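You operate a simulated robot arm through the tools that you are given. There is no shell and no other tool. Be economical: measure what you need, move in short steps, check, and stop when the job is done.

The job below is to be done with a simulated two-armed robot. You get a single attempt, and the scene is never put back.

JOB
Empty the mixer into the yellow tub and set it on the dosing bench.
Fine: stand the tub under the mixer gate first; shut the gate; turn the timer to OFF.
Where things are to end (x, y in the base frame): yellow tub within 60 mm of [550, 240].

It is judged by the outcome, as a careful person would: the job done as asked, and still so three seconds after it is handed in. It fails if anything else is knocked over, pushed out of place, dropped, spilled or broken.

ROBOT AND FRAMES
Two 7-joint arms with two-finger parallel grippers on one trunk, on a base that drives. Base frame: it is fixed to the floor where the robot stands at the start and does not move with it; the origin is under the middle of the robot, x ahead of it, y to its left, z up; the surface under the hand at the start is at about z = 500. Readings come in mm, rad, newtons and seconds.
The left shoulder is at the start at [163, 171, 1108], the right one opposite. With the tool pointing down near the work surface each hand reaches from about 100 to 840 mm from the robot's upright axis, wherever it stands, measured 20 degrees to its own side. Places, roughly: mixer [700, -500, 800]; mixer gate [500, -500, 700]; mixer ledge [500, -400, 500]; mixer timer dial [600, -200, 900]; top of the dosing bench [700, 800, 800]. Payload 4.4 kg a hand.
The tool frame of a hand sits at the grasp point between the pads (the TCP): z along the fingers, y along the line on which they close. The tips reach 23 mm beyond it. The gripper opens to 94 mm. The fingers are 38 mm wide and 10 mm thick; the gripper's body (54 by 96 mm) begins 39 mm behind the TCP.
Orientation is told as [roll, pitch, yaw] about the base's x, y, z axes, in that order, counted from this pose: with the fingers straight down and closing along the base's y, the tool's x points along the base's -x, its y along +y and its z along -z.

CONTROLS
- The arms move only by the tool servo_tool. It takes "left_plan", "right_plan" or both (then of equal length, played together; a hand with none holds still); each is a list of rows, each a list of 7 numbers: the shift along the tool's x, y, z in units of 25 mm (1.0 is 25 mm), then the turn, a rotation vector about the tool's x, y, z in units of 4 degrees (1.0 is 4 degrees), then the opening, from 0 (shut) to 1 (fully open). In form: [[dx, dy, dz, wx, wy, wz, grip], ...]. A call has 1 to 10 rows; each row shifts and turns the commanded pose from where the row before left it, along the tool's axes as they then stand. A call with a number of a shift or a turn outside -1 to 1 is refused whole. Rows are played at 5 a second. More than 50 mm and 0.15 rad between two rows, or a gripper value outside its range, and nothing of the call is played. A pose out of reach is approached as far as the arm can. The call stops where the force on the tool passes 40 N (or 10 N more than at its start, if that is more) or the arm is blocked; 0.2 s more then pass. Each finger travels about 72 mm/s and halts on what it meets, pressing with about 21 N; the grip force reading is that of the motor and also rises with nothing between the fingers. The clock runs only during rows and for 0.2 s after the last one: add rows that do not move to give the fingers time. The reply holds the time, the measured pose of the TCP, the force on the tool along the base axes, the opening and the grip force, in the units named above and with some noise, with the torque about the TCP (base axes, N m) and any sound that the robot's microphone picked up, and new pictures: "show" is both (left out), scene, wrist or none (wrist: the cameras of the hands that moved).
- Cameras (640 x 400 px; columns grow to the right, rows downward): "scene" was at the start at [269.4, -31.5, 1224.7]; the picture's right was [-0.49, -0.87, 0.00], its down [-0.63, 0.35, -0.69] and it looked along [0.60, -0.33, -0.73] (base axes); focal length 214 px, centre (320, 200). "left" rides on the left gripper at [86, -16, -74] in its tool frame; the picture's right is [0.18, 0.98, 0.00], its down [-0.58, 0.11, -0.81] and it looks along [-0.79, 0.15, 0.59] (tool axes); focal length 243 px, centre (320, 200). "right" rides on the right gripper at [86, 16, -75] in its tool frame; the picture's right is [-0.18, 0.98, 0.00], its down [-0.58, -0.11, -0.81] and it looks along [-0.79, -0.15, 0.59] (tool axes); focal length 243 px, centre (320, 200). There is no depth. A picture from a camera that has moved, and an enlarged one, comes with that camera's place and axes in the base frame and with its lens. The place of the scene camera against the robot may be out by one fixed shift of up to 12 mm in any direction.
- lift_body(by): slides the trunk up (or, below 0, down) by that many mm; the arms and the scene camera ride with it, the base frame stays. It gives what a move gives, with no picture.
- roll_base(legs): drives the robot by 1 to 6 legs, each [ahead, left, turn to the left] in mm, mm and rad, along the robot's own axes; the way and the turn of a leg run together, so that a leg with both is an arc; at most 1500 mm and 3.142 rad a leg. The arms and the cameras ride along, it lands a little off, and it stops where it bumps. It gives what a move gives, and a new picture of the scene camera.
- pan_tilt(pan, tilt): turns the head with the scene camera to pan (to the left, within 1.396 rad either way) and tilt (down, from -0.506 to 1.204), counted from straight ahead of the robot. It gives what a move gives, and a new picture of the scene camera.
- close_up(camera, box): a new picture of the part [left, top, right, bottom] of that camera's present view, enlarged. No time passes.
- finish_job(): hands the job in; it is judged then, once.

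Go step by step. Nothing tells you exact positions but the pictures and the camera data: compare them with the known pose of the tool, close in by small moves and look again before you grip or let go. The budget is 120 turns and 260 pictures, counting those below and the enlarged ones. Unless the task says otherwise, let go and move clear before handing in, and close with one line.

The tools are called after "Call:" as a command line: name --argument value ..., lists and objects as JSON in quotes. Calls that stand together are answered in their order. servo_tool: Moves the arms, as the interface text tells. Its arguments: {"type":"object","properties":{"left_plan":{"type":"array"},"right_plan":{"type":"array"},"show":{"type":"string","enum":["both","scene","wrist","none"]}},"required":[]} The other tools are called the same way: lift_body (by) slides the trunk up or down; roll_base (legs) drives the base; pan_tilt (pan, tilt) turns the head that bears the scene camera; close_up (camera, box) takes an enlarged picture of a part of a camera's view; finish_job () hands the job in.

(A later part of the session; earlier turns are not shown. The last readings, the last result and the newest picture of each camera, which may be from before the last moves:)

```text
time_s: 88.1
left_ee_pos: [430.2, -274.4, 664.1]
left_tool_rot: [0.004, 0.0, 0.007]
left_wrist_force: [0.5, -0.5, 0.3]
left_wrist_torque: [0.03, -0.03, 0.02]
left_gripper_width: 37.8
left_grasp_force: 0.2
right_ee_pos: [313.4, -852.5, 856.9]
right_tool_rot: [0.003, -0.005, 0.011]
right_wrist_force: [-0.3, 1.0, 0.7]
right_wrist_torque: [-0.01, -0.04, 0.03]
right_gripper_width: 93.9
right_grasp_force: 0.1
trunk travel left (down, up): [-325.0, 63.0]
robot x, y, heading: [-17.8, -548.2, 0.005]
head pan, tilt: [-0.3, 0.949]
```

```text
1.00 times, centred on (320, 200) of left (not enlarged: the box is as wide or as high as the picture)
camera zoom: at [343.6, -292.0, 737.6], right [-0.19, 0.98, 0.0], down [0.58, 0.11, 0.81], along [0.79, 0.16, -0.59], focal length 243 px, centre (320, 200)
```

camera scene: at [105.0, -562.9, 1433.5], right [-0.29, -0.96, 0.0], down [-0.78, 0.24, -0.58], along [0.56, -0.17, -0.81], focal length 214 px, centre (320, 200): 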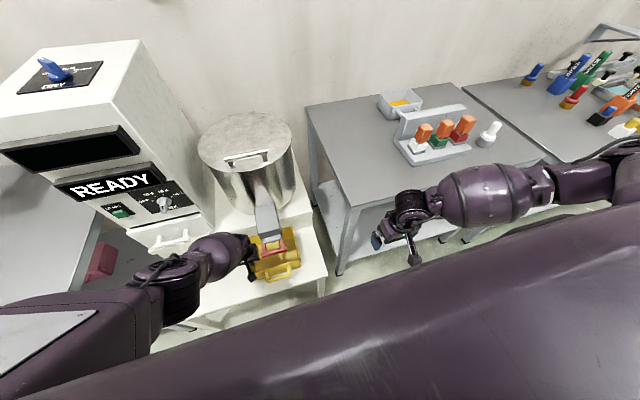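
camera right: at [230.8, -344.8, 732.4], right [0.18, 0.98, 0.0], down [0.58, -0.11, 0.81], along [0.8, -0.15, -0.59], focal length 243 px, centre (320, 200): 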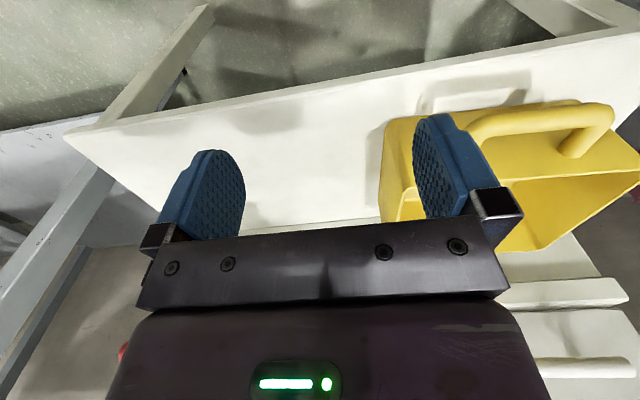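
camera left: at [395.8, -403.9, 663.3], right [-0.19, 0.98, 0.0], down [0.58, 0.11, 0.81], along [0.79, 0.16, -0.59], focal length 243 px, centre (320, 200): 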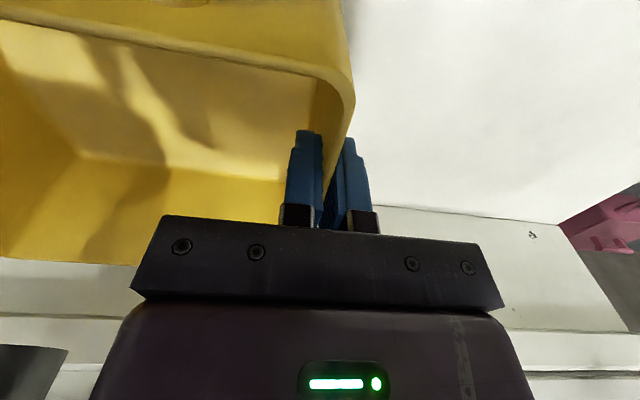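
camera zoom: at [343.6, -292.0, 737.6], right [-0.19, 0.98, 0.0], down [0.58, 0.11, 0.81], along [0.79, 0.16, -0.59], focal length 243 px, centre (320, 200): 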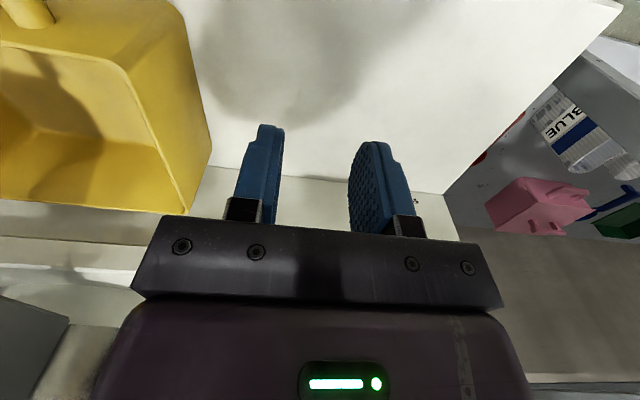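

The tub is free and well placed. For the gate I'll grip the red bar with the right hand, turned 90° and pitched a bit so the gripper body clears the chute box. First I'll turn the right hand in free space and raise the left hand.

Call:
servo_tool --right_plan '[[0, 0, 0, 0, 0, -1, 0.6], [0, 0, 0, 0, 0, -1, 0.4], [0, 0, 0, 0, 0, -1, 0.4], [0, 0, 0, 0, 0, -1, 0.4], [0, 0, 0, 0, 0, -1, 0.4], [0, 0, 0, 0, 0, -1, 0.4], [0, 0, 0, 0, 0, -1, 0.4], [0, 0, 0, 0, 0, -1, 0.4], [0, 0, 0, 0, 0, -1, 0.4], [0, 0, 0, 0, 0, -1, 0.4]]' --left_plan '[[0, 0, -1, 0, 0, 0, 0.4], [0, 0, -1, 0, 0, 0, 0.4], [0, 0, -1, 0, 0, 0, 0.4], [0, 0, -1, 0, 0, 0, 0.4], [0, 0, -1, 0, 0, 0, 0.4], [1, 0, 0, 0, 0, 0, 0.4], [1, 0, 0, 0, 0, 0, 0.4], [0, 0, 0, 0, 0, 0, 0.4], [0, 0, 0, 0, 0, 0, 0.4], [0, 0, 0, 0, 0, 0, 0.4]]' --show "none"

Call:
servo_tool --right_plan '[[0, 0, 0, 0, 0, -1, 0.4], [0, 0, 0, 0, 0, -1, 0.4], [0, 0, 0, 0, 0, -1, 0.4], [0, 0, 0, 0, 0, -1, 0.4], [0, 0, 0, 0, 0, -1, 0.4], [0, 0, 0, 0, 0, -1, 0.4], [0, 0, 0, 0, 0, -1, 0.4], [0, 0, 0, 0, 0, -1, 0.4], [0, 0, 0, 0, 0, -1, 0.4], [0, 0, 0, 0, 0, -1, 0.4]]' --show "none"

Call:
servo_tool --right_plan '[[0, 0, 0, 0, 0, -1, 0.4], [0, 0, 0, 0, 0, -1, 0.4], [0, 0, 0, 0, 0, -0.5, 0.4], [0, 0, 0, 0, 0, 0, 0.4]]' --show "none"

Call:
roll_base --legs '[[-60, 200, 0]]'

```text
time_s: 90.3
left_ee_pos: [381.9, -277.0, 788.8]
left_tool_rot: [0.003, -0.001, 0.005]
left_wrist_force: [0.1, -1.1, -0.2]
left_wrist_torque: [-0.03, -0.01, 0.01]
left_gripper_width: 37.5
left_grasp_force: 0.1
right_ee_pos: [315.2, -854.6, 856.6]
right_tool_rot: [0.0, -0.006, 0.71]
right_wrist_force: [-0.3, -0.2, 0.0]
right_wrist_torque: [-0.02, 0.0, -0.02]
right_gripper_width: 37.7
right_grasp_force: 0.1
trunk travel left (down, up): [-325.0, 63.0]
robot x, y, heading: [-20.5, -550.5, 0.003]
head pan, tilt: [-0.3, 0.949]
```

```text
time_s: 92.5
left_ee_pos: [381.6, -275.3, 789.3]
left_tool_rot: [0.003, -0.001, 0.007]
left_wrist_force: [-0.9, 0.8, 0.7]
left_wrist_torque: [-0.02, 0.0, 0.0]
left_gripper_width: 37.7
left_grasp_force: 0.1
right_ee_pos: [313.3, -853.5, 856.3]
right_tool_rot: [-0.005, -0.004, 1.408]
right_wrist_force: [-0.3, -0.9, -0.8]
right_wrist_torque: [-0.01, -0.03, 0.01]
right_gripper_width: 37.7
right_grasp_force: 0.1
trunk travel left (down, up): [-325.0, 63.0]
robot x, y, heading: [-20.9, -551.5, 0.004]
head pan, tilt: [-0.3, 0.949]
```

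```text
time_s: 93.5
left_ee_pos: [382.2, -278.1, 789.6]
left_tool_rot: [0.003, 0.001, 0.006]
left_wrist_force: [0.0, 0.6, 0.1]
left_wrist_torque: [0.01, -0.02, 0.03]
left_gripper_width: 37.6
left_grasp_force: 0.0
right_ee_pos: [313.8, -853.7, 856.0]
right_tool_rot: [-0.005, -0.005, 1.585]
right_wrist_force: [0.3, -0.3, -0.2]
right_wrist_torque: [-0.03, 0.01, 0.03]
right_gripper_width: 37.5
right_grasp_force: 0.0
trunk travel left (down, up): [-325.0, 63.0]
robot x, y, heading: [-21.6, -546.8, 0.003]
head pan, tilt: [-0.3, 0.949]
```

```text
time_s: 95.9
left_ee_pos: [320.8, -78.2, 788.2]
left_tool_rot: [0.004, 0.0, 0.007]
left_wrist_force: [0.6, 0.1, -0.1]
left_wrist_torque: [0.02, 0.01, -0.01]
left_gripper_width: 37.3
left_grasp_force: 0.1
right_ee_pos: [252.4, -655.2, 856.0]
right_tool_rot: [-0.006, -0.005, 1.581]
right_wrist_force: [0.7, -0.2, -0.7]
right_wrist_torque: [0.01, -0.02, 0.0]
right_gripper_width: 37.7
right_grasp_force: 0.1
trunk travel left (down, up): [-325.0, 63.0]
robot x, y, heading: [-81.0, -350.6, 0.003]
head pan, tilt: [-0.3, 0.949]
camera scene: at [44.1, -364.5, 1433.6], right [-0.29, -0.96, 0.0], down [-0.78, 0.23, -0.58], along [0.56, -0.17, -0.81], focal length 214 px, centre (320, 200)
```

scene: 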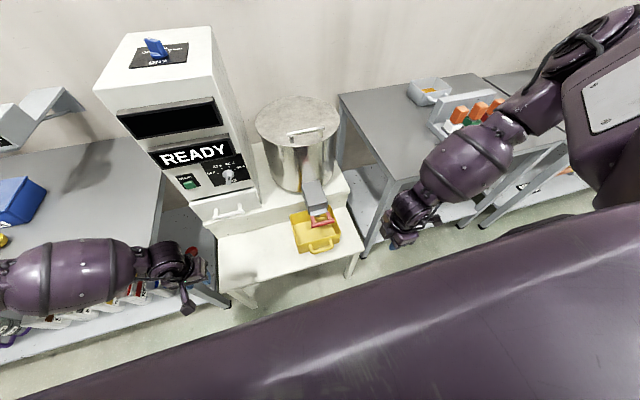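

Now I'll move the right hand to a spot just in front of and above the gate handle, then tilt 20°.

Call:
servo_tool --right_plan '[[-0.8, -0.8, 0, 0, 0, 0, 0.4], [-0.8, -0.8, 0, 0, 0, 0, 0.4], [-0.8, -0.8, 0, 0, 0, 0, 0.4], [-0.8, -0.8, 0, 0, 0, 0, 0.4], [-0.8, -0.8, 0, 0, 0, 0, 0.4], [-0.8, -0.8, 0, 0, 0, 0, 0.4], [-0.8, -0.8, 0, 0, 0, 0, 0.4], [-0.8, -0.8, 0, 0, 0, 0, 0.4], [0, 0, 0, 0, 0, 0, 0.4]]' --show "none"

Call:
servo_tool --right_plan '[[0, 0, 0, 1, 0, 0, 0.4], [0, 0, 0, 1, 0, 0, 0.4], [0, 0, 0, 1, 0, 0, 0.4], [0, 0, 0, 1, 0, 0, 0.4], [0, 0, 0, 1, 0, 0, 0.4], [0, 0, 0, 0, 0, 0, 0.4]]' --show "both"

Call:
close_up --camera "scene" --box '[270, 160, 390, 270]'

```text
time_s: 97.9
left_ee_pos: [321.0, -78.4, 790.0]
left_tool_rot: [0.003, 0.0, 0.008]
left_wrist_force: [0.0, -0.1, 0.2]
left_wrist_torque: [0.01, 0.0, -0.02]
left_gripper_width: 37.4
left_grasp_force: 0.1
right_ee_pos: [396.7, -493.5, 856.7]
right_tool_rot: [-0.015, -0.005, 1.578]
right_wrist_force: [0.9, 0.4, 0.3]
right_wrist_torque: [-0.04, 0.03, 0.01]
right_gripper_width: 37.6
right_grasp_force: 0.0
right hand out of reach, approached as far as the arm can: row 8
trunk travel left (down, up): [-325.0, 63.0]
robot x, y, heading: [-77.9, -348.4, 0.007]
head pan, tilt: [-0.3, 0.949]
```

```text
time_s: 99.3
left_ee_pos: [321.4, -78.8, 789.6]
left_tool_rot: [0.003, 0.0, 0.007]
left_wrist_force: [0.3, -0.5, -0.1]
left_wrist_torque: [0.0, -0.03, 0.0]
left_gripper_width: 37.6
left_grasp_force: 0.1
right_ee_pos: [397.4, -493.7, 857.8]
right_tool_rot: [-0.357, -0.004, 1.583]
right_wrist_force: [0.5, 0.1, 0.1]
right_wrist_torque: [-0.01, 0.0, 0.0]
right_gripper_width: 37.5
right_grasp_force: 0.1
trunk travel left (down, up): [-325.0, 63.0]
robot x, y, heading: [-80.4, -353.1, 0.005]
head pan, tilt: [-0.3, 0.949]
camera scene: at [44.3, -364.8, 1433.5], right [-0.29, -0.96, 0.0], down [-0.78, 0.23, -0.58], along [0.56, -0.17, -0.81], focal length 214 px, centre (320, 200)
camera right: at [357.5, -581.5, 922.5], right [-0.92, 0.18, -0.34], down [-0.18, 0.58, 0.8], along [0.34, 0.8, -0.5], focal length 243 px, centre (320, 200)
```

scene: 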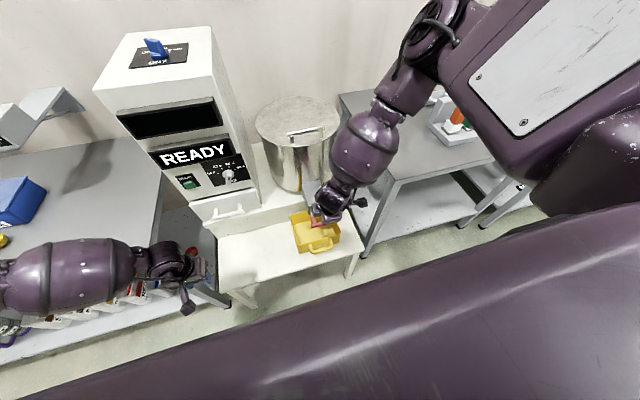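
right: 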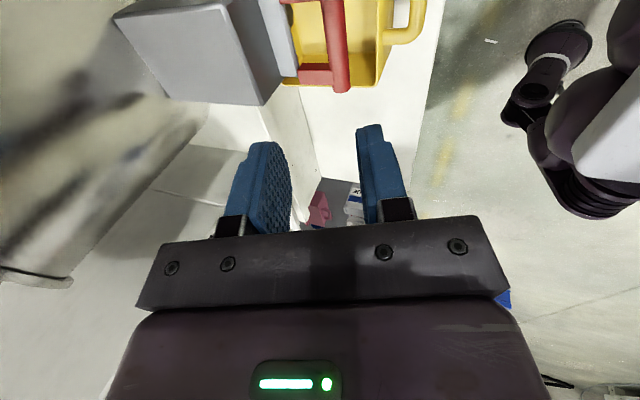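

```text
3.64 times, centred on (330, 215) of scene
camera zoom: at [44.3, -364.8, 1433.5], right [-0.29, -0.96, 0.0], down [-0.78, 0.23, -0.58], along [0.56, -0.17, -0.81], focal length 780 px, centre (284, 146)
```

zoom: 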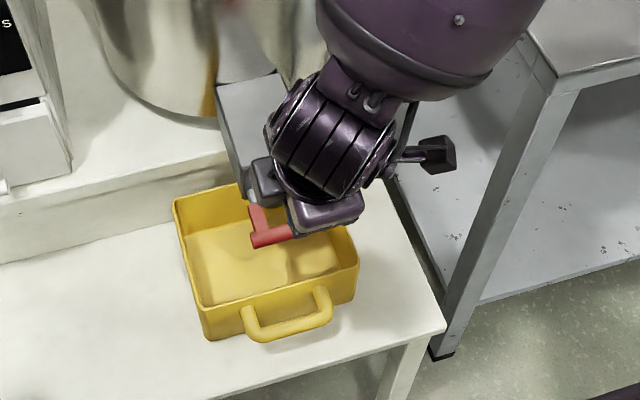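

I have the handle bar at about [443,-501,700], with the plate edge at x≈486 behind it. I'll approach along the tool axis and stop short to check.

Call:
servo_tool --right_plan '[[0.25, 0.4, 0, 0, 0, 0, 0.4], [0, 0, 1, 0, 0, 0, 0.4], [0, 0, 1, 0, 0, 0, 0.4], [0, 0, 1, 0, 0, 0, 0.4], [0, 0, 1, 0, 0, 0, 0.4], [0, 0, 0, 0, 0, 0, 0.4]]' --show "both"

Call:
close_up --camera "right" --box '[160, 0, 480, 240]'

```text
time_s: 100.7
left_ee_pos: [320.6, -78.1, 788.7]
left_tool_rot: [0.003, 0.001, 0.007]
left_wrist_force: [-0.6, -0.3, -1.5]
left_wrist_torque: [0.01, -0.02, 0.02]
left_gripper_width: 37.6
left_grasp_force: 0.0
right_ee_pos: [422.5, -496.1, 758.6]
right_tool_rot: [-0.355, -0.002, 1.584]
right_wrist_force: [0.7, 0.6, -0.3]
right_wrist_torque: [0.01, 0.04, -0.01]
right_gripper_width: 37.3
right_grasp_force: 0.1
trunk travel left (down, up): [-325.0, 63.0]
robot x, y, heading: [-78.9, -348.6, 0.011]
head pan, tilt: [-0.3, 0.949]
camera scene: at [44.1, -364.9, 1433.6], right [-0.29, -0.96, 0.0], down [-0.78, 0.24, -0.58], along [0.56, -0.17, -0.81], focal length 214 px, centre (320, 200)
camera right: at [383.3, -584.8, 823.5], right [-0.92, 0.17, -0.34], down [-0.18, 0.58, 0.8], along [0.34, 0.8, -0.5], focal length 243 px, centre (320, 200)
```

scene: 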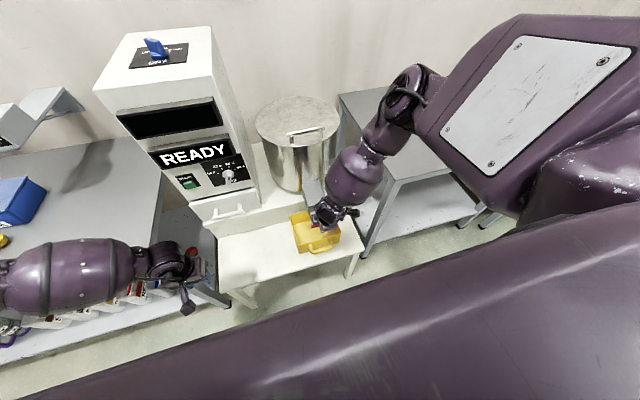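
right: 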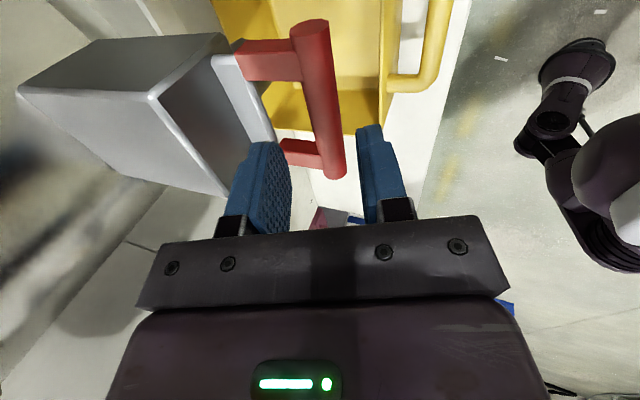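

```text
1.67 times, centred on (320, 120) of right
camera zoom: at [383.3, -584.8, 823.5], right [-0.92, 0.17, -0.34], down [-0.18, 0.58, 0.8], along [0.34, 0.8, -0.5], focal length 404 px, centre (320, 333)
```

zoom: 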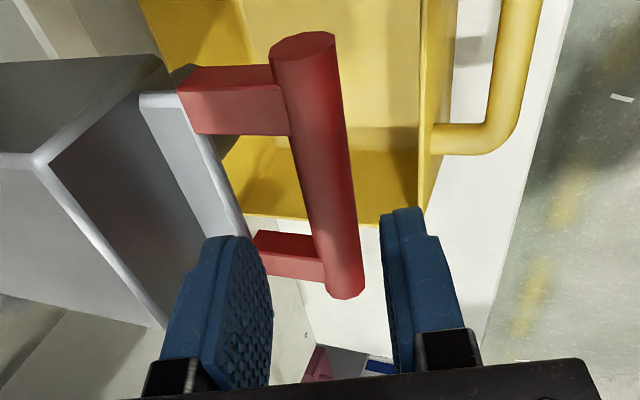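

The bar (about [438,-497,711]) sits between the fingers' lines. I'll advance 47 mm and close.

Call:
servo_tool --right_plan '[[0, 0, 0.9, 0, 0, 0, 0.4], [0, 0, 0.9, 0, 0, 0, 0.4], [0, 0, 0, 0, 0, 0, 0.4], [0, 0, 0, 0, 0, 0, 0.1], [0, 0, 0, 0, 0, 0, 0], [0, 0, 0, 0, 0, 0, 0], [0, 0, 0, 0, 0, 0, 0]]' --show "wrist"

```text
time_s: 102.3
left_ee_pos: [320.9, -79.3, 789.1]
left_tool_rot: [0.005, -0.001, 0.006]
left_wrist_force: [0.6, -0.2, 0.2]
left_wrist_torque: [-0.02, -0.03, -0.02]
left_gripper_width: 37.2
left_grasp_force: 0.1
right_ee_pos: [434.8, -497.8, 715.6]
right_tool_rot: [-0.347, -0.005, 1.582]
right_wrist_force: [-27.2, -1.0, -16.8]
right_wrist_torque: [0.33, 0.07, -1.66]
right_gripper_width: 17.9
right_grasp_force: 45.4
trunk travel left (down, up): [-325.0, 63.0]
robot x, y, heading: [-82.4, -349.3, 0.009]
head pan, tilt: [-0.3, 0.949]
camera right: at [395.9, -585.2, 779.7], right [-0.93, 0.18, -0.33], down [-0.18, 0.58, 0.8], along [0.33, 0.8, -0.5], focal length 243 px, centre (320, 200)
```

right: 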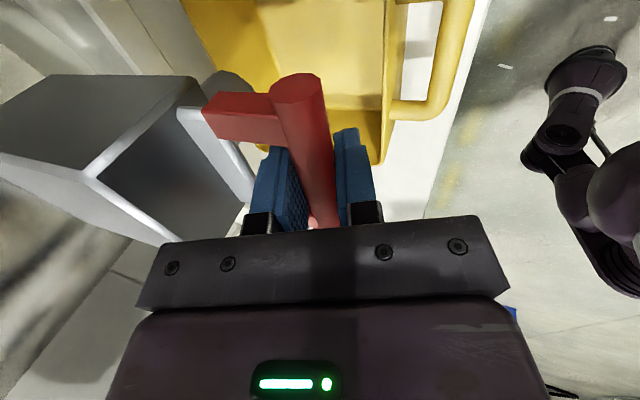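

The bar is gripped (18 mm). Now I pull gently straight back toward the robot.

Call:
servo_tool --right_plan '[[0, 0.28, -0.1, 0, 0, 0, 0], [0, 0.28, -0.1, 0, 0, 0, 0], [0, 0.28, -0.1, 0, 0, 0, 0], [0, 0, 0, 0, 0, 0, 0]]' --show "both"

```text
time_s: 103.3
left_ee_pos: [321.5, -78.1, 788.2]
left_tool_rot: [0.002, 0.001, 0.007]
left_wrist_force: [0.3, -0.4, 0.5]
left_wrist_torque: [0.02, -0.03, -0.03]
left_gripper_width: 37.4
left_grasp_force: 0.1
right_ee_pos: [416.5, -497.5, 718.2]
right_tool_rot: [-0.355, -0.004, 1.581]
right_wrist_force: [2.8, 6.2, -23.5]
right_wrist_torque: [0.38, -0.07, -1.68]
right_gripper_width: 17.7
right_grasp_force: 45.5
trunk travel left (down, up): [-325.0, 63.0]
robot x, y, heading: [-80.7, -353.1, 0.004]
head pan, tilt: [-0.3, 0.949]
camera scene: at [45.9, -364.8, 1433.4], right [-0.29, -0.96, 0.0], down [-0.78, 0.23, -0.58], along [0.56, -0.17, -0.81], focal length 214 px, centre (320, 200)
camera right: at [378.1, -585.5, 782.0], right [-0.92, 0.18, -0.34], down [-0.18, 0.58, 0.8], along [0.34, 0.8, -0.5], focal length 243 px, centre (320, 200)
```

scene: 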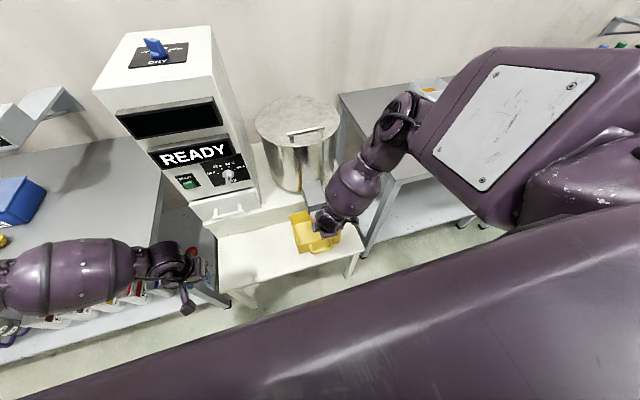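
right: 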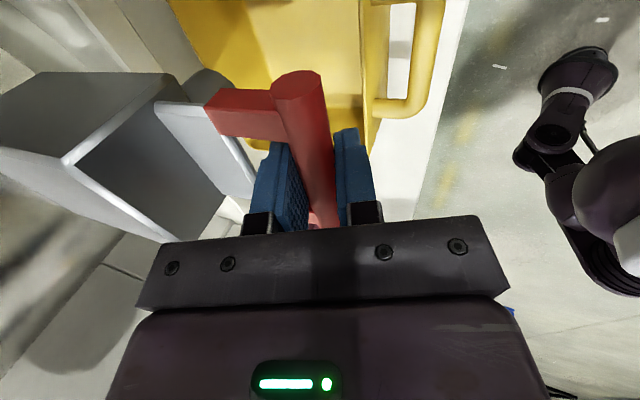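

The plate slides freely. I'll ease the vertical strain and pull further, watching for product.

Call:
servo_tool --right_plan '[[0, 0.35, 0.06, 0, 0, 0, 0], [0, 0.32, -0.03, 0, 0, 0, 0], [0, 0.32, -0.03, 0, 0, 0, 0], [0, 0, 0, 0, 0, 0, 0]]' --show "wrist"

```text
time_s: 104.3
left_ee_pos: [319.9, -77.2, 790.6]
left_tool_rot: [0.005, -0.001, 0.007]
left_wrist_force: [1.2, 0.2, -0.7]
left_wrist_torque: [-0.01, 0.0, -0.02]
left_gripper_width: 37.7
left_grasp_force: 0.0
right_ee_pos: [393.1, -499.0, 710.7]
right_tool_rot: [-0.356, -0.003, 1.58]
right_wrist_force: [0.9, 3.0, 31.5]
right_wrist_torque: [0.73, -0.02, -1.57]
right_gripper_width: 17.8
right_grasp_force: 44.5
trunk travel left (down, up): [-325.0, 63.0]
robot x, y, heading: [-80.5, -352.0, 0.003]
head pan, tilt: [-0.3, 0.949]
camera right: at [353.1, -586.3, 775.1], right [-0.92, 0.18, -0.34], down [-0.19, 0.58, 0.8], along [0.34, 0.8, -0.5], focal length 243 px, centre (320, 200)
```

right: 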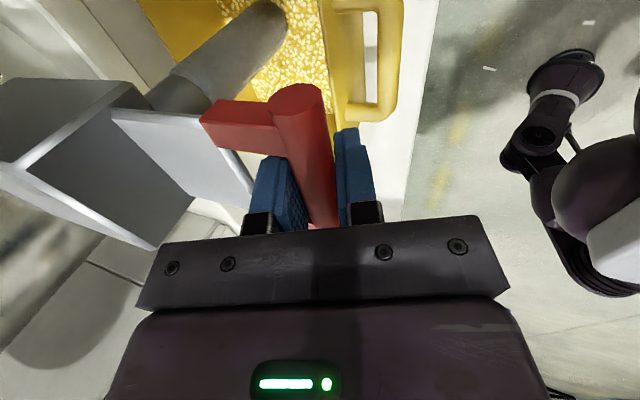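

Product is pouring into the tub. I'll ease the vertical strain, hold, and watch the level.

Call:
servo_tool --right_plan '[[0, 0.1, -0.2, 0, 0, 0, 0], [0, 0, 0, 0, 0, 0, 0], [0, 0, 0, 0, 0, 0, 0]]' --show "wrist"

Call:
close_up --camera "scene" --box '[270, 160, 390, 270]'

```text
time_s: 105.1
left_ee_pos: [321.4, -78.3, 786.3]
left_tool_rot: [0.004, 0.002, 0.006]
left_wrist_force: [0.3, 0.2, -0.3]
left_wrist_torque: [-0.01, 0.01, 0.04]
left_gripper_width: 37.5
left_grasp_force: 0.1
right_ee_pos: [386.0, -498.5, 710.6]
right_tool_rot: [-0.347, -0.004, 1.584]
right_wrist_force: [-2.4, 15.0, -27.7]
right_wrist_torque: [0.42, -0.04, -1.68]
right_gripper_width: 18.0
right_grasp_force: 44.7
trunk travel left (down, up): [-325.0, 63.0]
robot x, y, heading: [-80.6, -351.9, 0.005]
head pan, tilt: [-0.3, 0.949]
camera right: at [347.9, -586.5, 775.4], right [-0.93, 0.17, -0.33], down [-0.18, 0.58, 0.8], along [0.33, 0.8, -0.5], focal length 243 px, centre (320, 200)
```

right: 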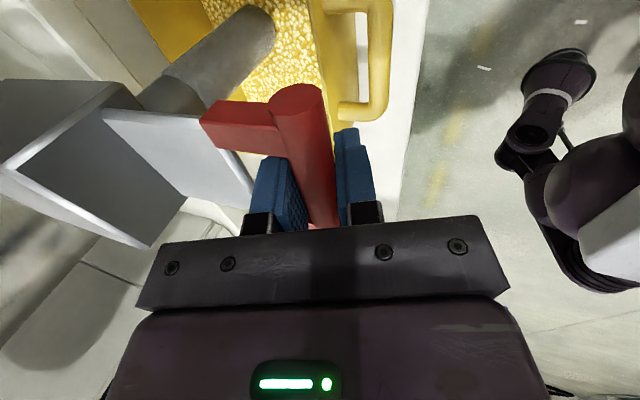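

```text
3.64 times, centred on (330, 215) of scene
camera zoom: at [45.8, -364.2, 1432.9], right [-0.29, -0.96, 0.0], down [-0.78, 0.23, -0.58], along [0.56, -0.17, -0.81], focal length 780 px, centre (284, 146)
```

zoom: 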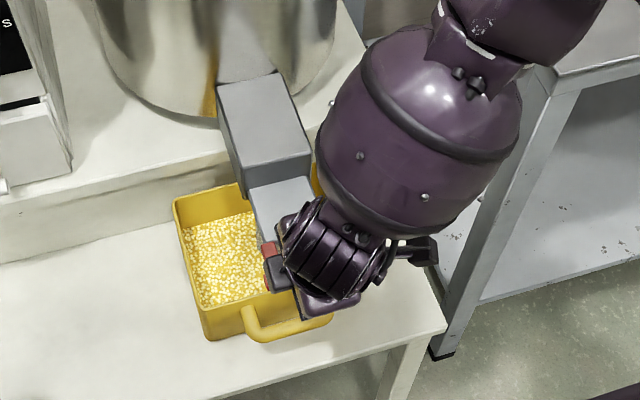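

The tub is filling cleanly. I'll open a little more and let it run out.

Call:
servo_tool --right_plan '[[0, 0.3, -0.05, 0, 0, 0, 0], [0, 0.3, -0.1, 0, 0, 0, 0], [0, 0, 0, 0, 0, 0, 0], [0, 0, 0, 0, 0, 0, 0], [0, 0, 0, 0, 0, 0, 0], [0, 0, 0, 0, 0, 0, 0], [0, 0, 0, 0, 0, 0, 0], [0, 0, 0, 0, 0, 0, 0]]' --show "wrist"

Call:
close_up --camera "scene" --box '[270, 160, 390, 270]'

```text
time_s: 106.9
left_ee_pos: [323.1, -77.8, 788.7]
left_tool_rot: [0.003, 0.002, 0.008]
left_wrist_force: [0.3, -0.3, 0.3]
left_wrist_torque: [0.03, -0.01, -0.01]
left_gripper_width: 37.8
left_grasp_force: 0.0
right_ee_pos: [376.2, -499.2, 711.1]
right_tool_rot: [-0.356, -0.003, 1.581]
right_wrist_force: [17.3, 12.0, -6.8]
right_wrist_torque: [0.86, 0.03, -1.5]
right_gripper_width: 17.6
right_grasp_force: 44.8
trunk travel left (down, up): [-325.0, 63.0]
robot x, y, heading: [-80.7, -350.9, 0.012]
head pan, tilt: [-0.3, 0.949]
camera right: at [336.5, -586.8, 776.1], right [-0.92, 0.18, -0.34], down [-0.18, 0.58, 0.8], along [0.34, 0.8, -0.5], focal length 243 px, centre (320, 200)
```

right: 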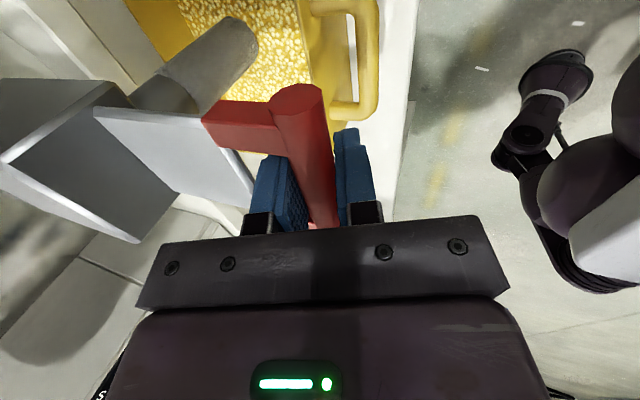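

```text
3.64 times, centred on (330, 215) of scene
camera zoom: at [46.1, -364.3, 1433.4], right [-0.29, -0.96, 0.0], down [-0.78, 0.23, -0.58], along [0.56, -0.17, -0.81], focal length 780 px, centre (284, 146)
```

zoom: 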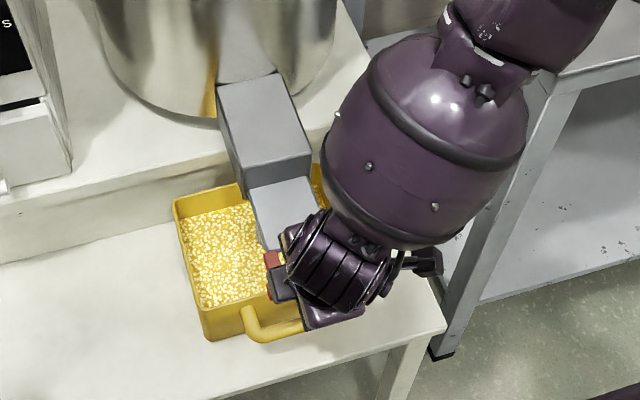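

The gate is at its stop and the level is still rising. I'll wait and compare.

Call:
servo_tool --right_plan '[[0, -0.1, 0, 0, 0, 0, 0], [0, 0, 0, 0, 0, 0, 0], [0, 0, 0, 0, 0, 0, 0], [0, 0, 0, 0, 0, 0, 0], [0, 0, 0, 0, 0, 0, 0], [0, 0, 0, 0, 0, 0, 0], [0, 0, 0, 0, 0, 0, 0], [0, 0, 0, 0, 0, 0, 0], [0, 0, 0, 0, 0, 0, 0], [0, 0, 0, 0, 0, 0, 0]]' --show "wrist"

Call:
close_up --camera "scene" --box '[290, 200, 340, 260]'

Call:
servo_tool --right_plan '[[0, 0, 0, 0, 0, 0, 0], [0, 0, 0, 0, 0, 0, 0], [0, 0, 0, 0, 0, 0, 0], [0, 0, 0, 0, 0, 0, 0], [0, 0, 0, 0, 0, 0, 0], [0, 0, 0, 0, 0, 0, 0], [0, 0, 0, 0, 0, 0, 0], [0, 0, 0, 0, 0, 0, 0], [0, 0, 0, 0, 0, 0, 0], [0, 0, 0, 0, 0, 0, 0]]' --show "none"

Call:
close_up --camera "right" --box '[100, 0, 400, 200]'

Call:
close_up --camera "scene" --box '[290, 200, 340, 260]'

```text
time_s: 109.1
left_ee_pos: [321.4, -79.2, 789.0]
left_tool_rot: [0.004, 0.003, 0.007]
left_wrist_force: [-1.0, -0.2, -0.1]
left_wrist_torque: [-0.04, -0.01, -0.01]
left_gripper_width: 37.5
left_grasp_force: 0.0
right_ee_pos: [375.5, -499.5, 711.2]
right_tool_rot: [-0.353, -0.003, 1.58]
right_wrist_force: [4.1, 6.3, -11.2]
right_wrist_torque: [0.25, 0.03, -1.78]
right_gripper_width: 17.6
right_grasp_force: 44.8
trunk travel left (down, up): [-325.0, 63.0]
robot x, y, heading: [-81.3, -351.7, 0.008]
head pan, tilt: [-0.3, 0.949]
camera right: at [336.8, -586.9, 776.3], right [-0.92, 0.18, -0.34], down [-0.18, 0.58, 0.8], along [0.34, 0.8, -0.5], focal length 243 px, centre (320, 200)
```

right: 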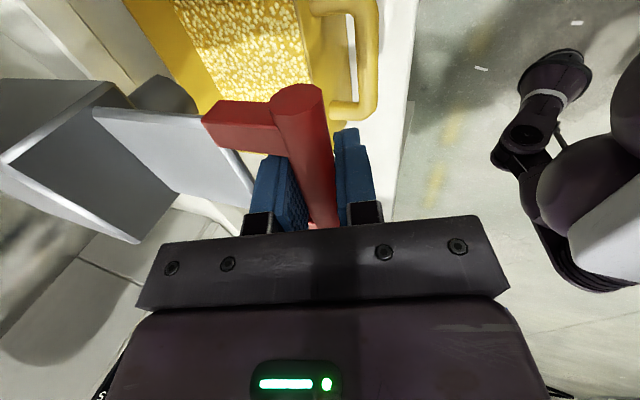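

```text
6.67 times, centred on (315, 230) of scene
camera zoom: at [45.3, -364.7, 1433.4], right [-0.29, -0.96, 0.0], down [-0.78, 0.23, -0.58], along [0.56, -0.17, -0.81], focal length 1430 px, centre (353, 0)
```

zoom: 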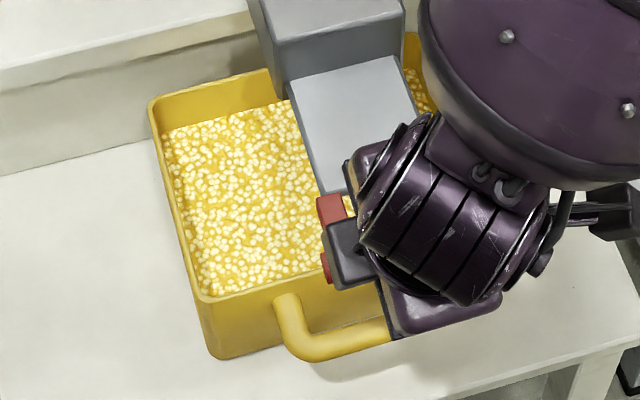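

```text
time_s: 111.3
left_ee_pos: [321.5, -79.0, 788.4]
left_tool_rot: [0.004, 0.0, 0.009]
left_wrist_force: [-0.4, -0.1, -0.8]
left_wrist_torque: [-0.05, -0.01, 0.01]
left_gripper_width: 37.4
left_grasp_force: 0.1
right_ee_pos: [376.7, -498.9, 711.7]
right_tool_rot: [-0.353, -0.004, 1.58]
right_wrist_force: [-1.0, 4.6, -15.2]
right_wrist_torque: [0.51, 0.0, -1.62]
right_gripper_width: 17.5
right_grasp_force: 45.1
trunk travel left (down, up): [-325.0, 63.0]
robot x, y, heading: [-79.2, -351.7, 0.008]
head pan, tilt: [-0.3, 0.949]
```

```text
2.00 times, centred on (250, 100) of right
camera zoom: at [336.8, -586.9, 776.3], right [-0.92, 0.18, -0.34], down [-0.18, 0.58, 0.8], along [0.34, 0.8, -0.5], focal length 485 px, centre (460, 400)
```

zoom: 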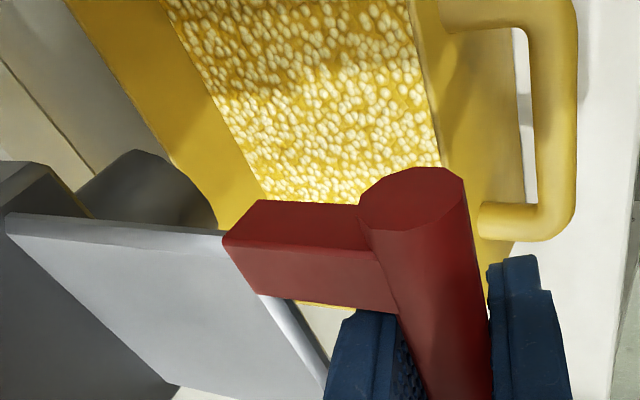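

```text
6.67 times, centred on (315, 230) of scene
camera zoom: at [45.1, -365.0, 1433.4], right [-0.29, -0.96, 0.0], down [-0.78, 0.24, -0.58], along [0.56, -0.17, -0.81], focal length 1430 px, centre (353, 0)
```

zoom: 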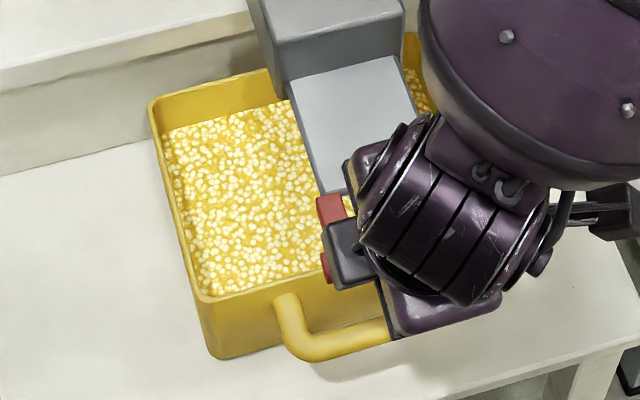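

The stream has stopped, so the mixer is empty. Now I push the gate shut.

Call:
servo_tool --right_plan '[[0, -0.376, 0.13, 0, 0, 0, 0], [0, -0.376, 0.13, 0, 0, 0, 0], [0, -0.376, 0.13, 0, 0, 0, 0], [0, -0.376, 0.13, 0, 0, 0, 0], [0, -0.376, 0.13, 0, 0, 0, 0], [0, -0.376, 0.13, 0, 0, 0, 0], [0, 0, 0, 0, 0, 0, 0]]' --show "wrist"

```text
time_s: 112.9
left_ee_pos: [322.5, -78.6, 789.3]
left_tool_rot: [0.004, 0.0, 0.008]
left_wrist_force: [-0.7, 0.6, -0.6]
left_wrist_torque: [0.01, 0.0, -0.02]
left_gripper_width: 37.4
left_grasp_force: 0.0
right_ee_pos: [434.8, -499.6, 712.6]
right_tool_rot: [-0.35, -0.003, 1.581]
right_wrist_force: [-3.8, 5.2, -30.7]
right_wrist_torque: [0.53, -0.07, -1.66]
right_gripper_width: 18.0
right_grasp_force: 45.2
trunk travel left (down, up): [-325.0, 63.0]
robot x, y, heading: [-81.3, -349.1, 0.01]
head pan, tilt: [-0.3, 0.949]
camera right: at [396.6, -587.1, 777.2], right [-0.92, 0.18, -0.34], down [-0.18, 0.58, 0.8], along [0.33, 0.8, -0.5], focal length 243 px, centre (320, 200)
```

right: 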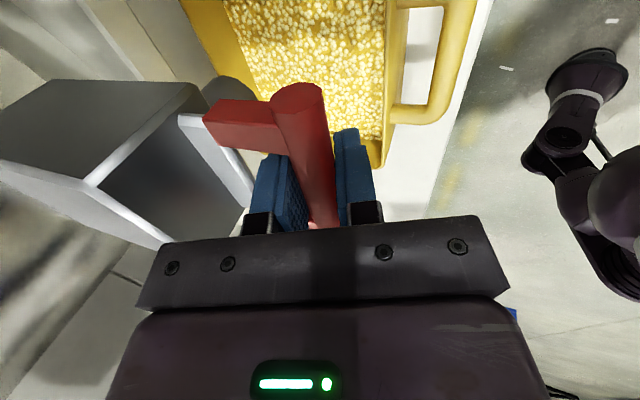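

Same position as when first gripped. I'll push slightly more to confirm the stop and relieve the vertical load.

Call:
servo_tool --right_plan '[[0, -0.05, 0.2, 0, 0, 0, 0], [0, -0.15, 0.05, 0, 0, 0, 0], [0, 0, 0, 0, 0, 0, 0]]' --show "none"

```text
time_s: 113.6
left_ee_pos: [319.4, -79.6, 790.0]
left_tool_rot: [0.002, -0.001, 0.006]
left_wrist_force: [0.6, -0.1, 0.1]
left_wrist_torque: [0.01, 0.02, 0.0]
left_gripper_width: 37.6
left_grasp_force: 0.1
right_ee_pos: [436.7, -499.1, 709.9]
right_tool_rot: [-0.349, -0.008, 1.578]
right_wrist_force: [-12.1, -1.6, 20.4]
right_wrist_torque: [0.41, 0.04, -0.93]
right_gripper_width: 17.9
right_grasp_force: 44.6
trunk travel left (down, up): [-325.0, 63.0]
robot x, y, heading: [-79.1, -354.7, 0.004]
head pan, tilt: [-0.3, 0.949]
stopped in row 3 (right hand): the force on the tool passed its limit at 42 N (the readings are from after the stop); the commanded pose is now the measured one
```

The gate is firmly shut. I'll open and back the right hand out along its axis.

Call:
servo_tool --right_plan '[[0, 0, 0, 0, 0, 0, 0.2], [0, 0, 0, 0, 0, 0, 0.4], [0, 0, 0, 0, 0, 0, 0.4], [0, 0, -1, 0, 0, 0, 0.4], [0, 0, -1, 0, 0, 0, 0.4], [0, 0, -1, 0, 0, 0, 0.4], [0, 0, -1, 0, 0, 0, 0.4], [0, 0, -1, 0, 0, 0, 0.4], [0, 0, -1, 0, 0, 0, 0.4], [0, 0, -1, 0, 0, 0, 0.4]]' --show "both"

Call:
close_up --camera "scene" --box '[150, 110, 270, 210]'

```text
time_s: 115.8
left_ee_pos: [320.9, -78.2, 789.8]
left_tool_rot: [0.004, -0.001, 0.007]
left_wrist_force: [-0.1, -0.2, 0.6]
left_wrist_torque: [0.0, 0.03, 0.0]
left_gripper_width: 37.9
left_grasp_force: 0.1
right_ee_pos: [377.7, -501.0, 873.7]
right_tool_rot: [-0.346, -0.006, 1.582]
right_wrist_force: [0.1, -0.1, -0.3]
right_wrist_torque: [0.03, 0.0, 0.0]
right_gripper_width: 37.7
right_grasp_force: 0.1
trunk travel left (down, up): [-325.0, 63.0]
robot x, y, heading: [-80.9, -352.9, 0.007]
head pan, tilt: [-0.3, 0.949]
camera scene: at [43.2, -365.2, 1433.6], right [-0.29, -0.96, 0.0], down [-0.78, 0.24, -0.58], along [0.56, -0.17, -0.81], focal length 214 px, centre (320, 200)
camera right: at [338.5, -588.3, 938.1], right [-0.93, 0.18, -0.33], down [-0.18, 0.58, 0.8], along [0.33, 0.8, -0.5], focal length 243 px, centre (320, 200)
```

scene: 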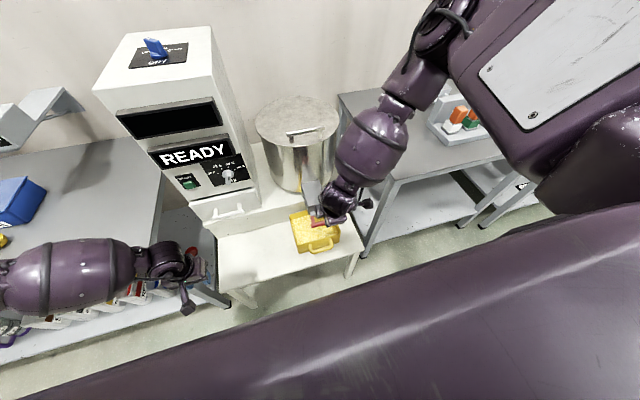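
right: 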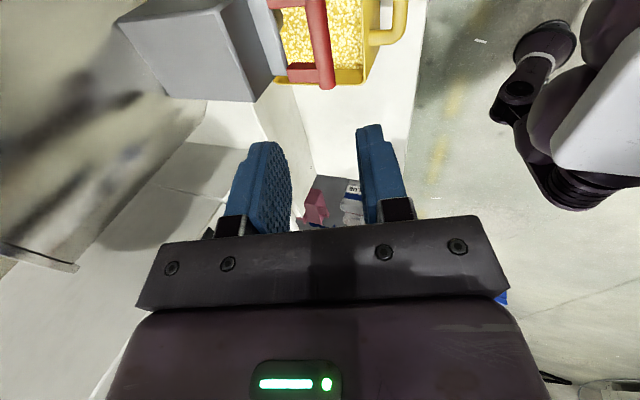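

```text
4.00 times, centred on (210, 160) of scene
camera zoom: at [43.2, -365.2, 1433.6], right [-0.29, -0.96, 0.0], down [-0.78, 0.24, -0.58], along [0.56, -0.17, -0.81], focal length 858 px, centre (760, 360)
```

zoom: 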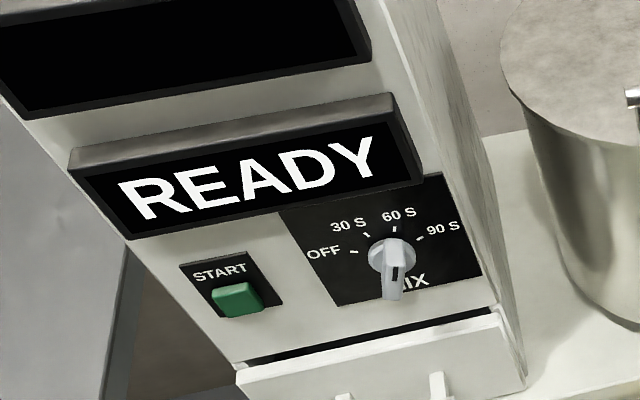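

The gate is closed and the tub is filled cleanly. Next comes the timer, with its knob at about [600,-213,900]. I'll bring the left hand in front of the panel, then pitch it forward in steps.

Call:
servo_tool --left_plan '[[-0.7, -0.68, -0.6, 0, 0, 0, 0.6], [-0.7, -0.68, -0.6, 0, 0, 0, 0.6], [-0.7, -0.68, -0.6, 0, 0, 0, 0.6], [-0.7, -0.68, -0.6, 0, 0, 0, 0.6], [-0.7, -0.68, -0.6, 0, 0, 0, 0.6], [-0.7, -0.68, -0.6, 0, 0, 0, 0.6], [-0.7, -0.68, -0.6, 0, 0, 0, 0.6], [0, -0.68, 0, 0, 0, 0, 0.6]]' --show "none"

Call:
servo_tool --left_plan '[[0, 0, 0, 0, -1, 0, 0.6], [0, 0, 0, 0, -1, 0, 0.6], [0, 0, 0, 0, -1, 0, 0.6], [0, 0, 0, 0, -1, 0, 0.6], [0, 0, 0, 0, -1, 0, 0.6], [0, 0, 0, 0, -1, 0, 0.6], [0, 0, 0, 0, -1, 0, 0.6], [0, 0, 0, 0, -1, 0, 0.6]]' --show "both"

```text
time_s: 117.6
left_ee_pos: [443.7, -214.4, 891.8]
left_tool_rot: [0.003, 0.0, 0.005]
left_wrist_force: [0.5, -0.9, -0.6]
left_wrist_torque: [0.02, -0.01, 0.02]
left_gripper_width: 56.4
left_grasp_force: 0.1
right_ee_pos: [379.3, -500.6, 872.6]
right_tool_rot: [-0.347, -0.004, 1.58]
right_wrist_force: [0.0, 0.4, 0.2]
right_wrist_torque: [-0.01, -0.03, -0.01]
right_gripper_width: 37.7
right_grasp_force: 0.0
trunk travel left (down, up): [-325.0, 63.0]
robot x, y, heading: [-81.4, -353.7, 0.005]
head pan, tilt: [-0.3, 0.949]
```

```text
time_s: 119.4
left_ee_pos: [443.3, -215.5, 893.8]
left_tool_rot: [0.004, -0.558, 0.006]
left_wrist_force: [-0.1, -0.5, -0.5]
left_wrist_torque: [-0.02, 0.0, 0.01]
left_gripper_width: 56.3
left_grasp_force: 0.1
right_ee_pos: [378.4, -500.1, 872.8]
right_tool_rot: [-0.348, -0.006, 1.581]
right_wrist_force: [-1.3, -0.3, 0.0]
right_wrist_torque: [0.01, -0.05, 0.01]
right_gripper_width: 37.7
right_grasp_force: 0.1
trunk travel left (down, up): [-325.0, 63.0]
robot x, y, heading: [-77.8, -351.7, 0.005]
head pan, tilt: [-0.3, 0.949]
camera scene: at [43.5, -365.0, 1433.6], right [-0.29, -0.96, 0.0], down [-0.78, 0.24, -0.58], along [0.56, -0.17, -0.81], focal length 214 px, centre (320, 200)
camera left: at [331.2, -231.4, 909.2], right [-0.16, 0.98, -0.09], down [0.06, 0.11, 0.99], along [0.98, 0.16, -0.08], focal length 243 px, centre (320, 200)
```

scene: 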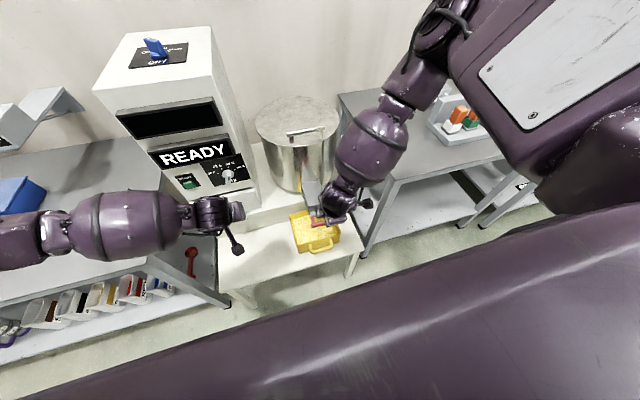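
left: 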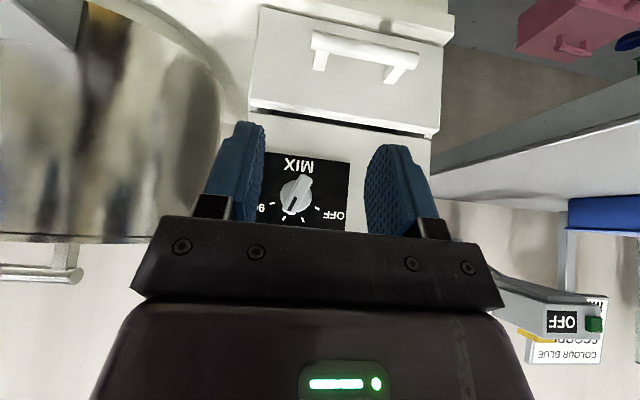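

Call:
close_up --camera "left" --box '[240, 140, 370, 230]'

```text
4.44 times, centred on (305, 185) of left
camera zoom: at [331.2, -231.4, 909.2], right [-0.16, 0.98, -0.09], down [0.06, 0.11, 0.99], along [0.98, 0.16, -0.08], focal length 1078 px, centre (387, 267)
```

zoom: 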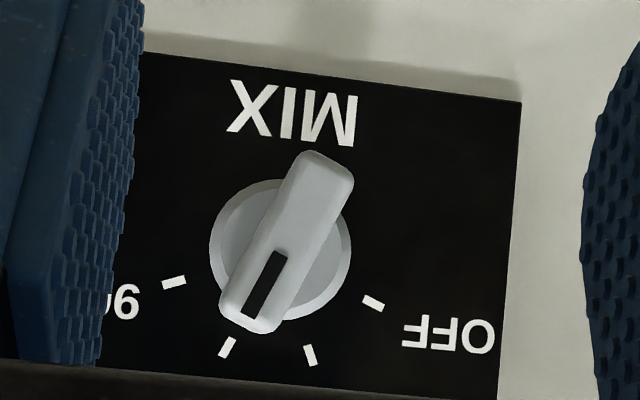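

The pointer sits at 60 S and OFF is about 90° counter-clockwise. The knob centre is at about [615,-212,884] on a near-vertical panel. I'll finish pitching the hand to horizontal, then roll 22° to match the knob bar.

Call:
servo_tool --left_plan '[[0, 0, 0, 0, -1, 0, 0.6], [0, 0, 0, 0, -1, 0, 0.6], [0, 0, 0, 0, -1, 0, 0.6], [0, 0, 0, 0, -1, 0, 0.6], [0, 0, 0, 0, -1, 0, 0.6], [0, 0, 0, 0, -1, 0, 0.6], [0, 0, 0, 0, -1, 0, 0.6], [0, 0, 0, 0, -1, 0, 0.6], [0, 0, 0, 0, -1, 0, 0.6], [0, 0, 0, 0, -1, 0, 0.6]]' --show "none"

Call:
servo_tool --left_plan '[[0, 0, 0, 0, -1, 0, 0.6], [0, 0, 0, 0, -1, 0, 0.6], [0, 0, 0, 0, -1, 0, 0.6], [0, 0, 0, 0, -1, 0, 0.6], [0, 0, 0, 0, -0.5, 0, 0.6], [0, 0, 0, 0, 0, 1, 0.6], [0, 0, 0, 0, 0, 1, 0.6], [0, 0, 0, 0, 0, 1, 0.6], [0, 0, 0, 0, 0, 1, 0.6], [0, 0, 0, 0, 0, 1, 0.6]]' --show "both"

```text
time_s: 121.6
left_ee_pos: [428.3, -270.2, 893.7]
left_tool_rot: [-0.013, -1.093, 0.022]
left_wrist_force: [-0.7, 0.0, -0.5]
left_wrist_torque: [-0.01, -0.01, 0.05]
left_gripper_width: 56.1
left_grasp_force: 0.0
left hand out of reach, approached as far as the arm can: row 3, 4, 5, 7, 8, 9, 10
right_ee_pos: [378.5, -502.3, 873.2]
right_tool_rot: [-0.347, -0.006, 1.581]
right_wrist_force: [-0.4, -0.6, -0.3]
right_wrist_torque: [-0.02, 0.01, -0.02]
right_gripper_width: 37.6
right_grasp_force: 0.0
trunk travel left (down, up): [-325.0, 63.0]
robot x, y, heading: [-80.6, -350.6, 0.002]
head pan, tilt: [-0.3, 0.949]
```

```text
time_s: 123.8
left_ee_pos: [421.5, -304.6, 911.5]
left_tool_rot: [1.117, -1.193, -1.14]
left_wrist_force: [0.3, -0.6, -0.9]
left_wrist_torque: [-0.03, 0.0, 0.01]
left_gripper_width: 56.5
left_grasp_force: 0.0
left hand out of reach, approached as far as the arm can: row 1, 2, 3, 4, 5
right_ee_pos: [377.9, -501.0, 873.6]
right_tool_rot: [-0.348, -0.006, 1.582]
right_wrist_force: [-0.9, -0.5, 0.1]
right_wrist_torque: [0.01, 0.03, -0.01]
right_gripper_width: 37.6
right_grasp_force: 0.2
trunk travel left (down, up): [-325.0, 63.0]
robot x, y, heading: [-79.3, -349.5, 0.001]
head pan, tilt: [-0.3, 0.949]
camera scene: at [43.6, -365.2, 1433.5], right [-0.29, -0.96, 0.0], down [-0.78, 0.24, -0.58], along [0.56, -0.17, -0.81], focal length 214 px, centre (320, 200)
camera left: at [334.3, -291.8, 835.8], right [0.02, 0.99, 0.15], down [-0.7, -0.1, 0.71], along [0.71, -0.12, 0.69], focal length 243 px, centre (320, 200)
```

scene: 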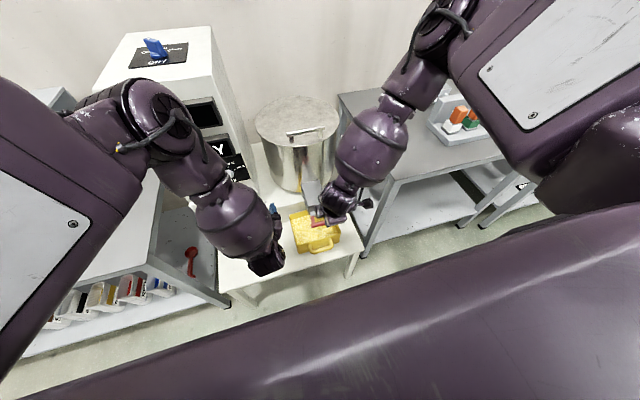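
left: 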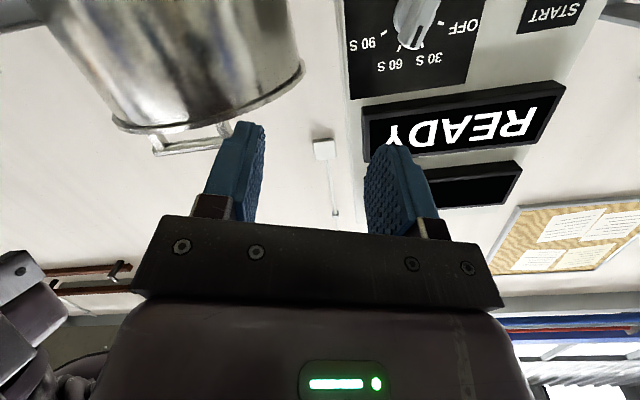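

The elbow swung over, but the hand now points forward (9° low), rolled 19° as desired. I'll move toward the knob's line, staying well short of the panel, and fix the pitch.

Call:
servo_tool --left_plan '[[0.3, 0.68, 0.2, 0, 0, 0, 0.6], [0.3, 0.68, 0.2, 0, 0, 0, 0.6], [0.3, 0.68, 0.4, 0, -0.7, 0, 0.6], [0.3, 0.68, 0.8, 0, -0.8, 0, 0.6], [0.3, 0.68, 0.8, 0, -0.8, 0, 0.6], [0, 0, 0, 0, 0, 0, 0.6]]' --show "both"

```text
time_s: 125.2
left_ee_pos: [449.2, -327.6, 962.3]
left_tool_rot: [1.528, -1.235, -1.57]
left_wrist_force: [0.5, -0.9, -0.4]
left_wrist_torque: [-0.01, 0.01, 0.01]
left_gripper_width: 56.4
left_grasp_force: 0.1
left hand out of reach, approached as far as the arm can: row 1, 2, 3, 4, 5
right_ee_pos: [378.7, -500.8, 872.4]
right_tool_rot: [-0.347, -0.006, 1.583]
right_wrist_force: [-0.1, 0.0, -0.7]
right_wrist_torque: [0.02, 0.0, -0.03]
right_gripper_width: 37.6
right_grasp_force: 0.1
trunk travel left (down, up): [-325.0, 63.0]
robot x, y, heading: [-79.1, -350.0, 0.005]
head pan, tilt: [-0.3, 0.949]
camera scene: at [43.6, -365.0, 1433.5], right [-0.29, -0.96, 0.0], down [-0.78, 0.24, -0.58], along [0.56, -0.17, -0.81], focal length 214 px, centre (320, 200)
camera left: at [374.5, -312.0, 875.8], right [0.04, 0.99, 0.15], down [-0.8, -0.06, 0.6], along [0.6, -0.14, 0.79], focal length 243 px, centre (320, 200)
```

scene: 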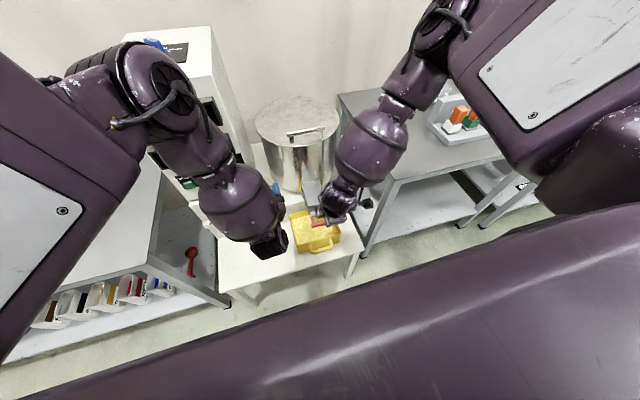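
left: 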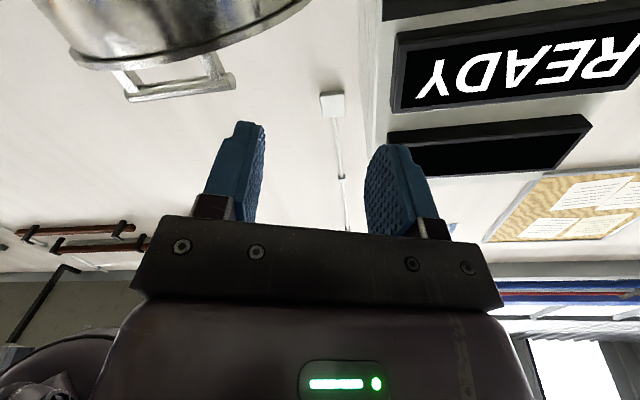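

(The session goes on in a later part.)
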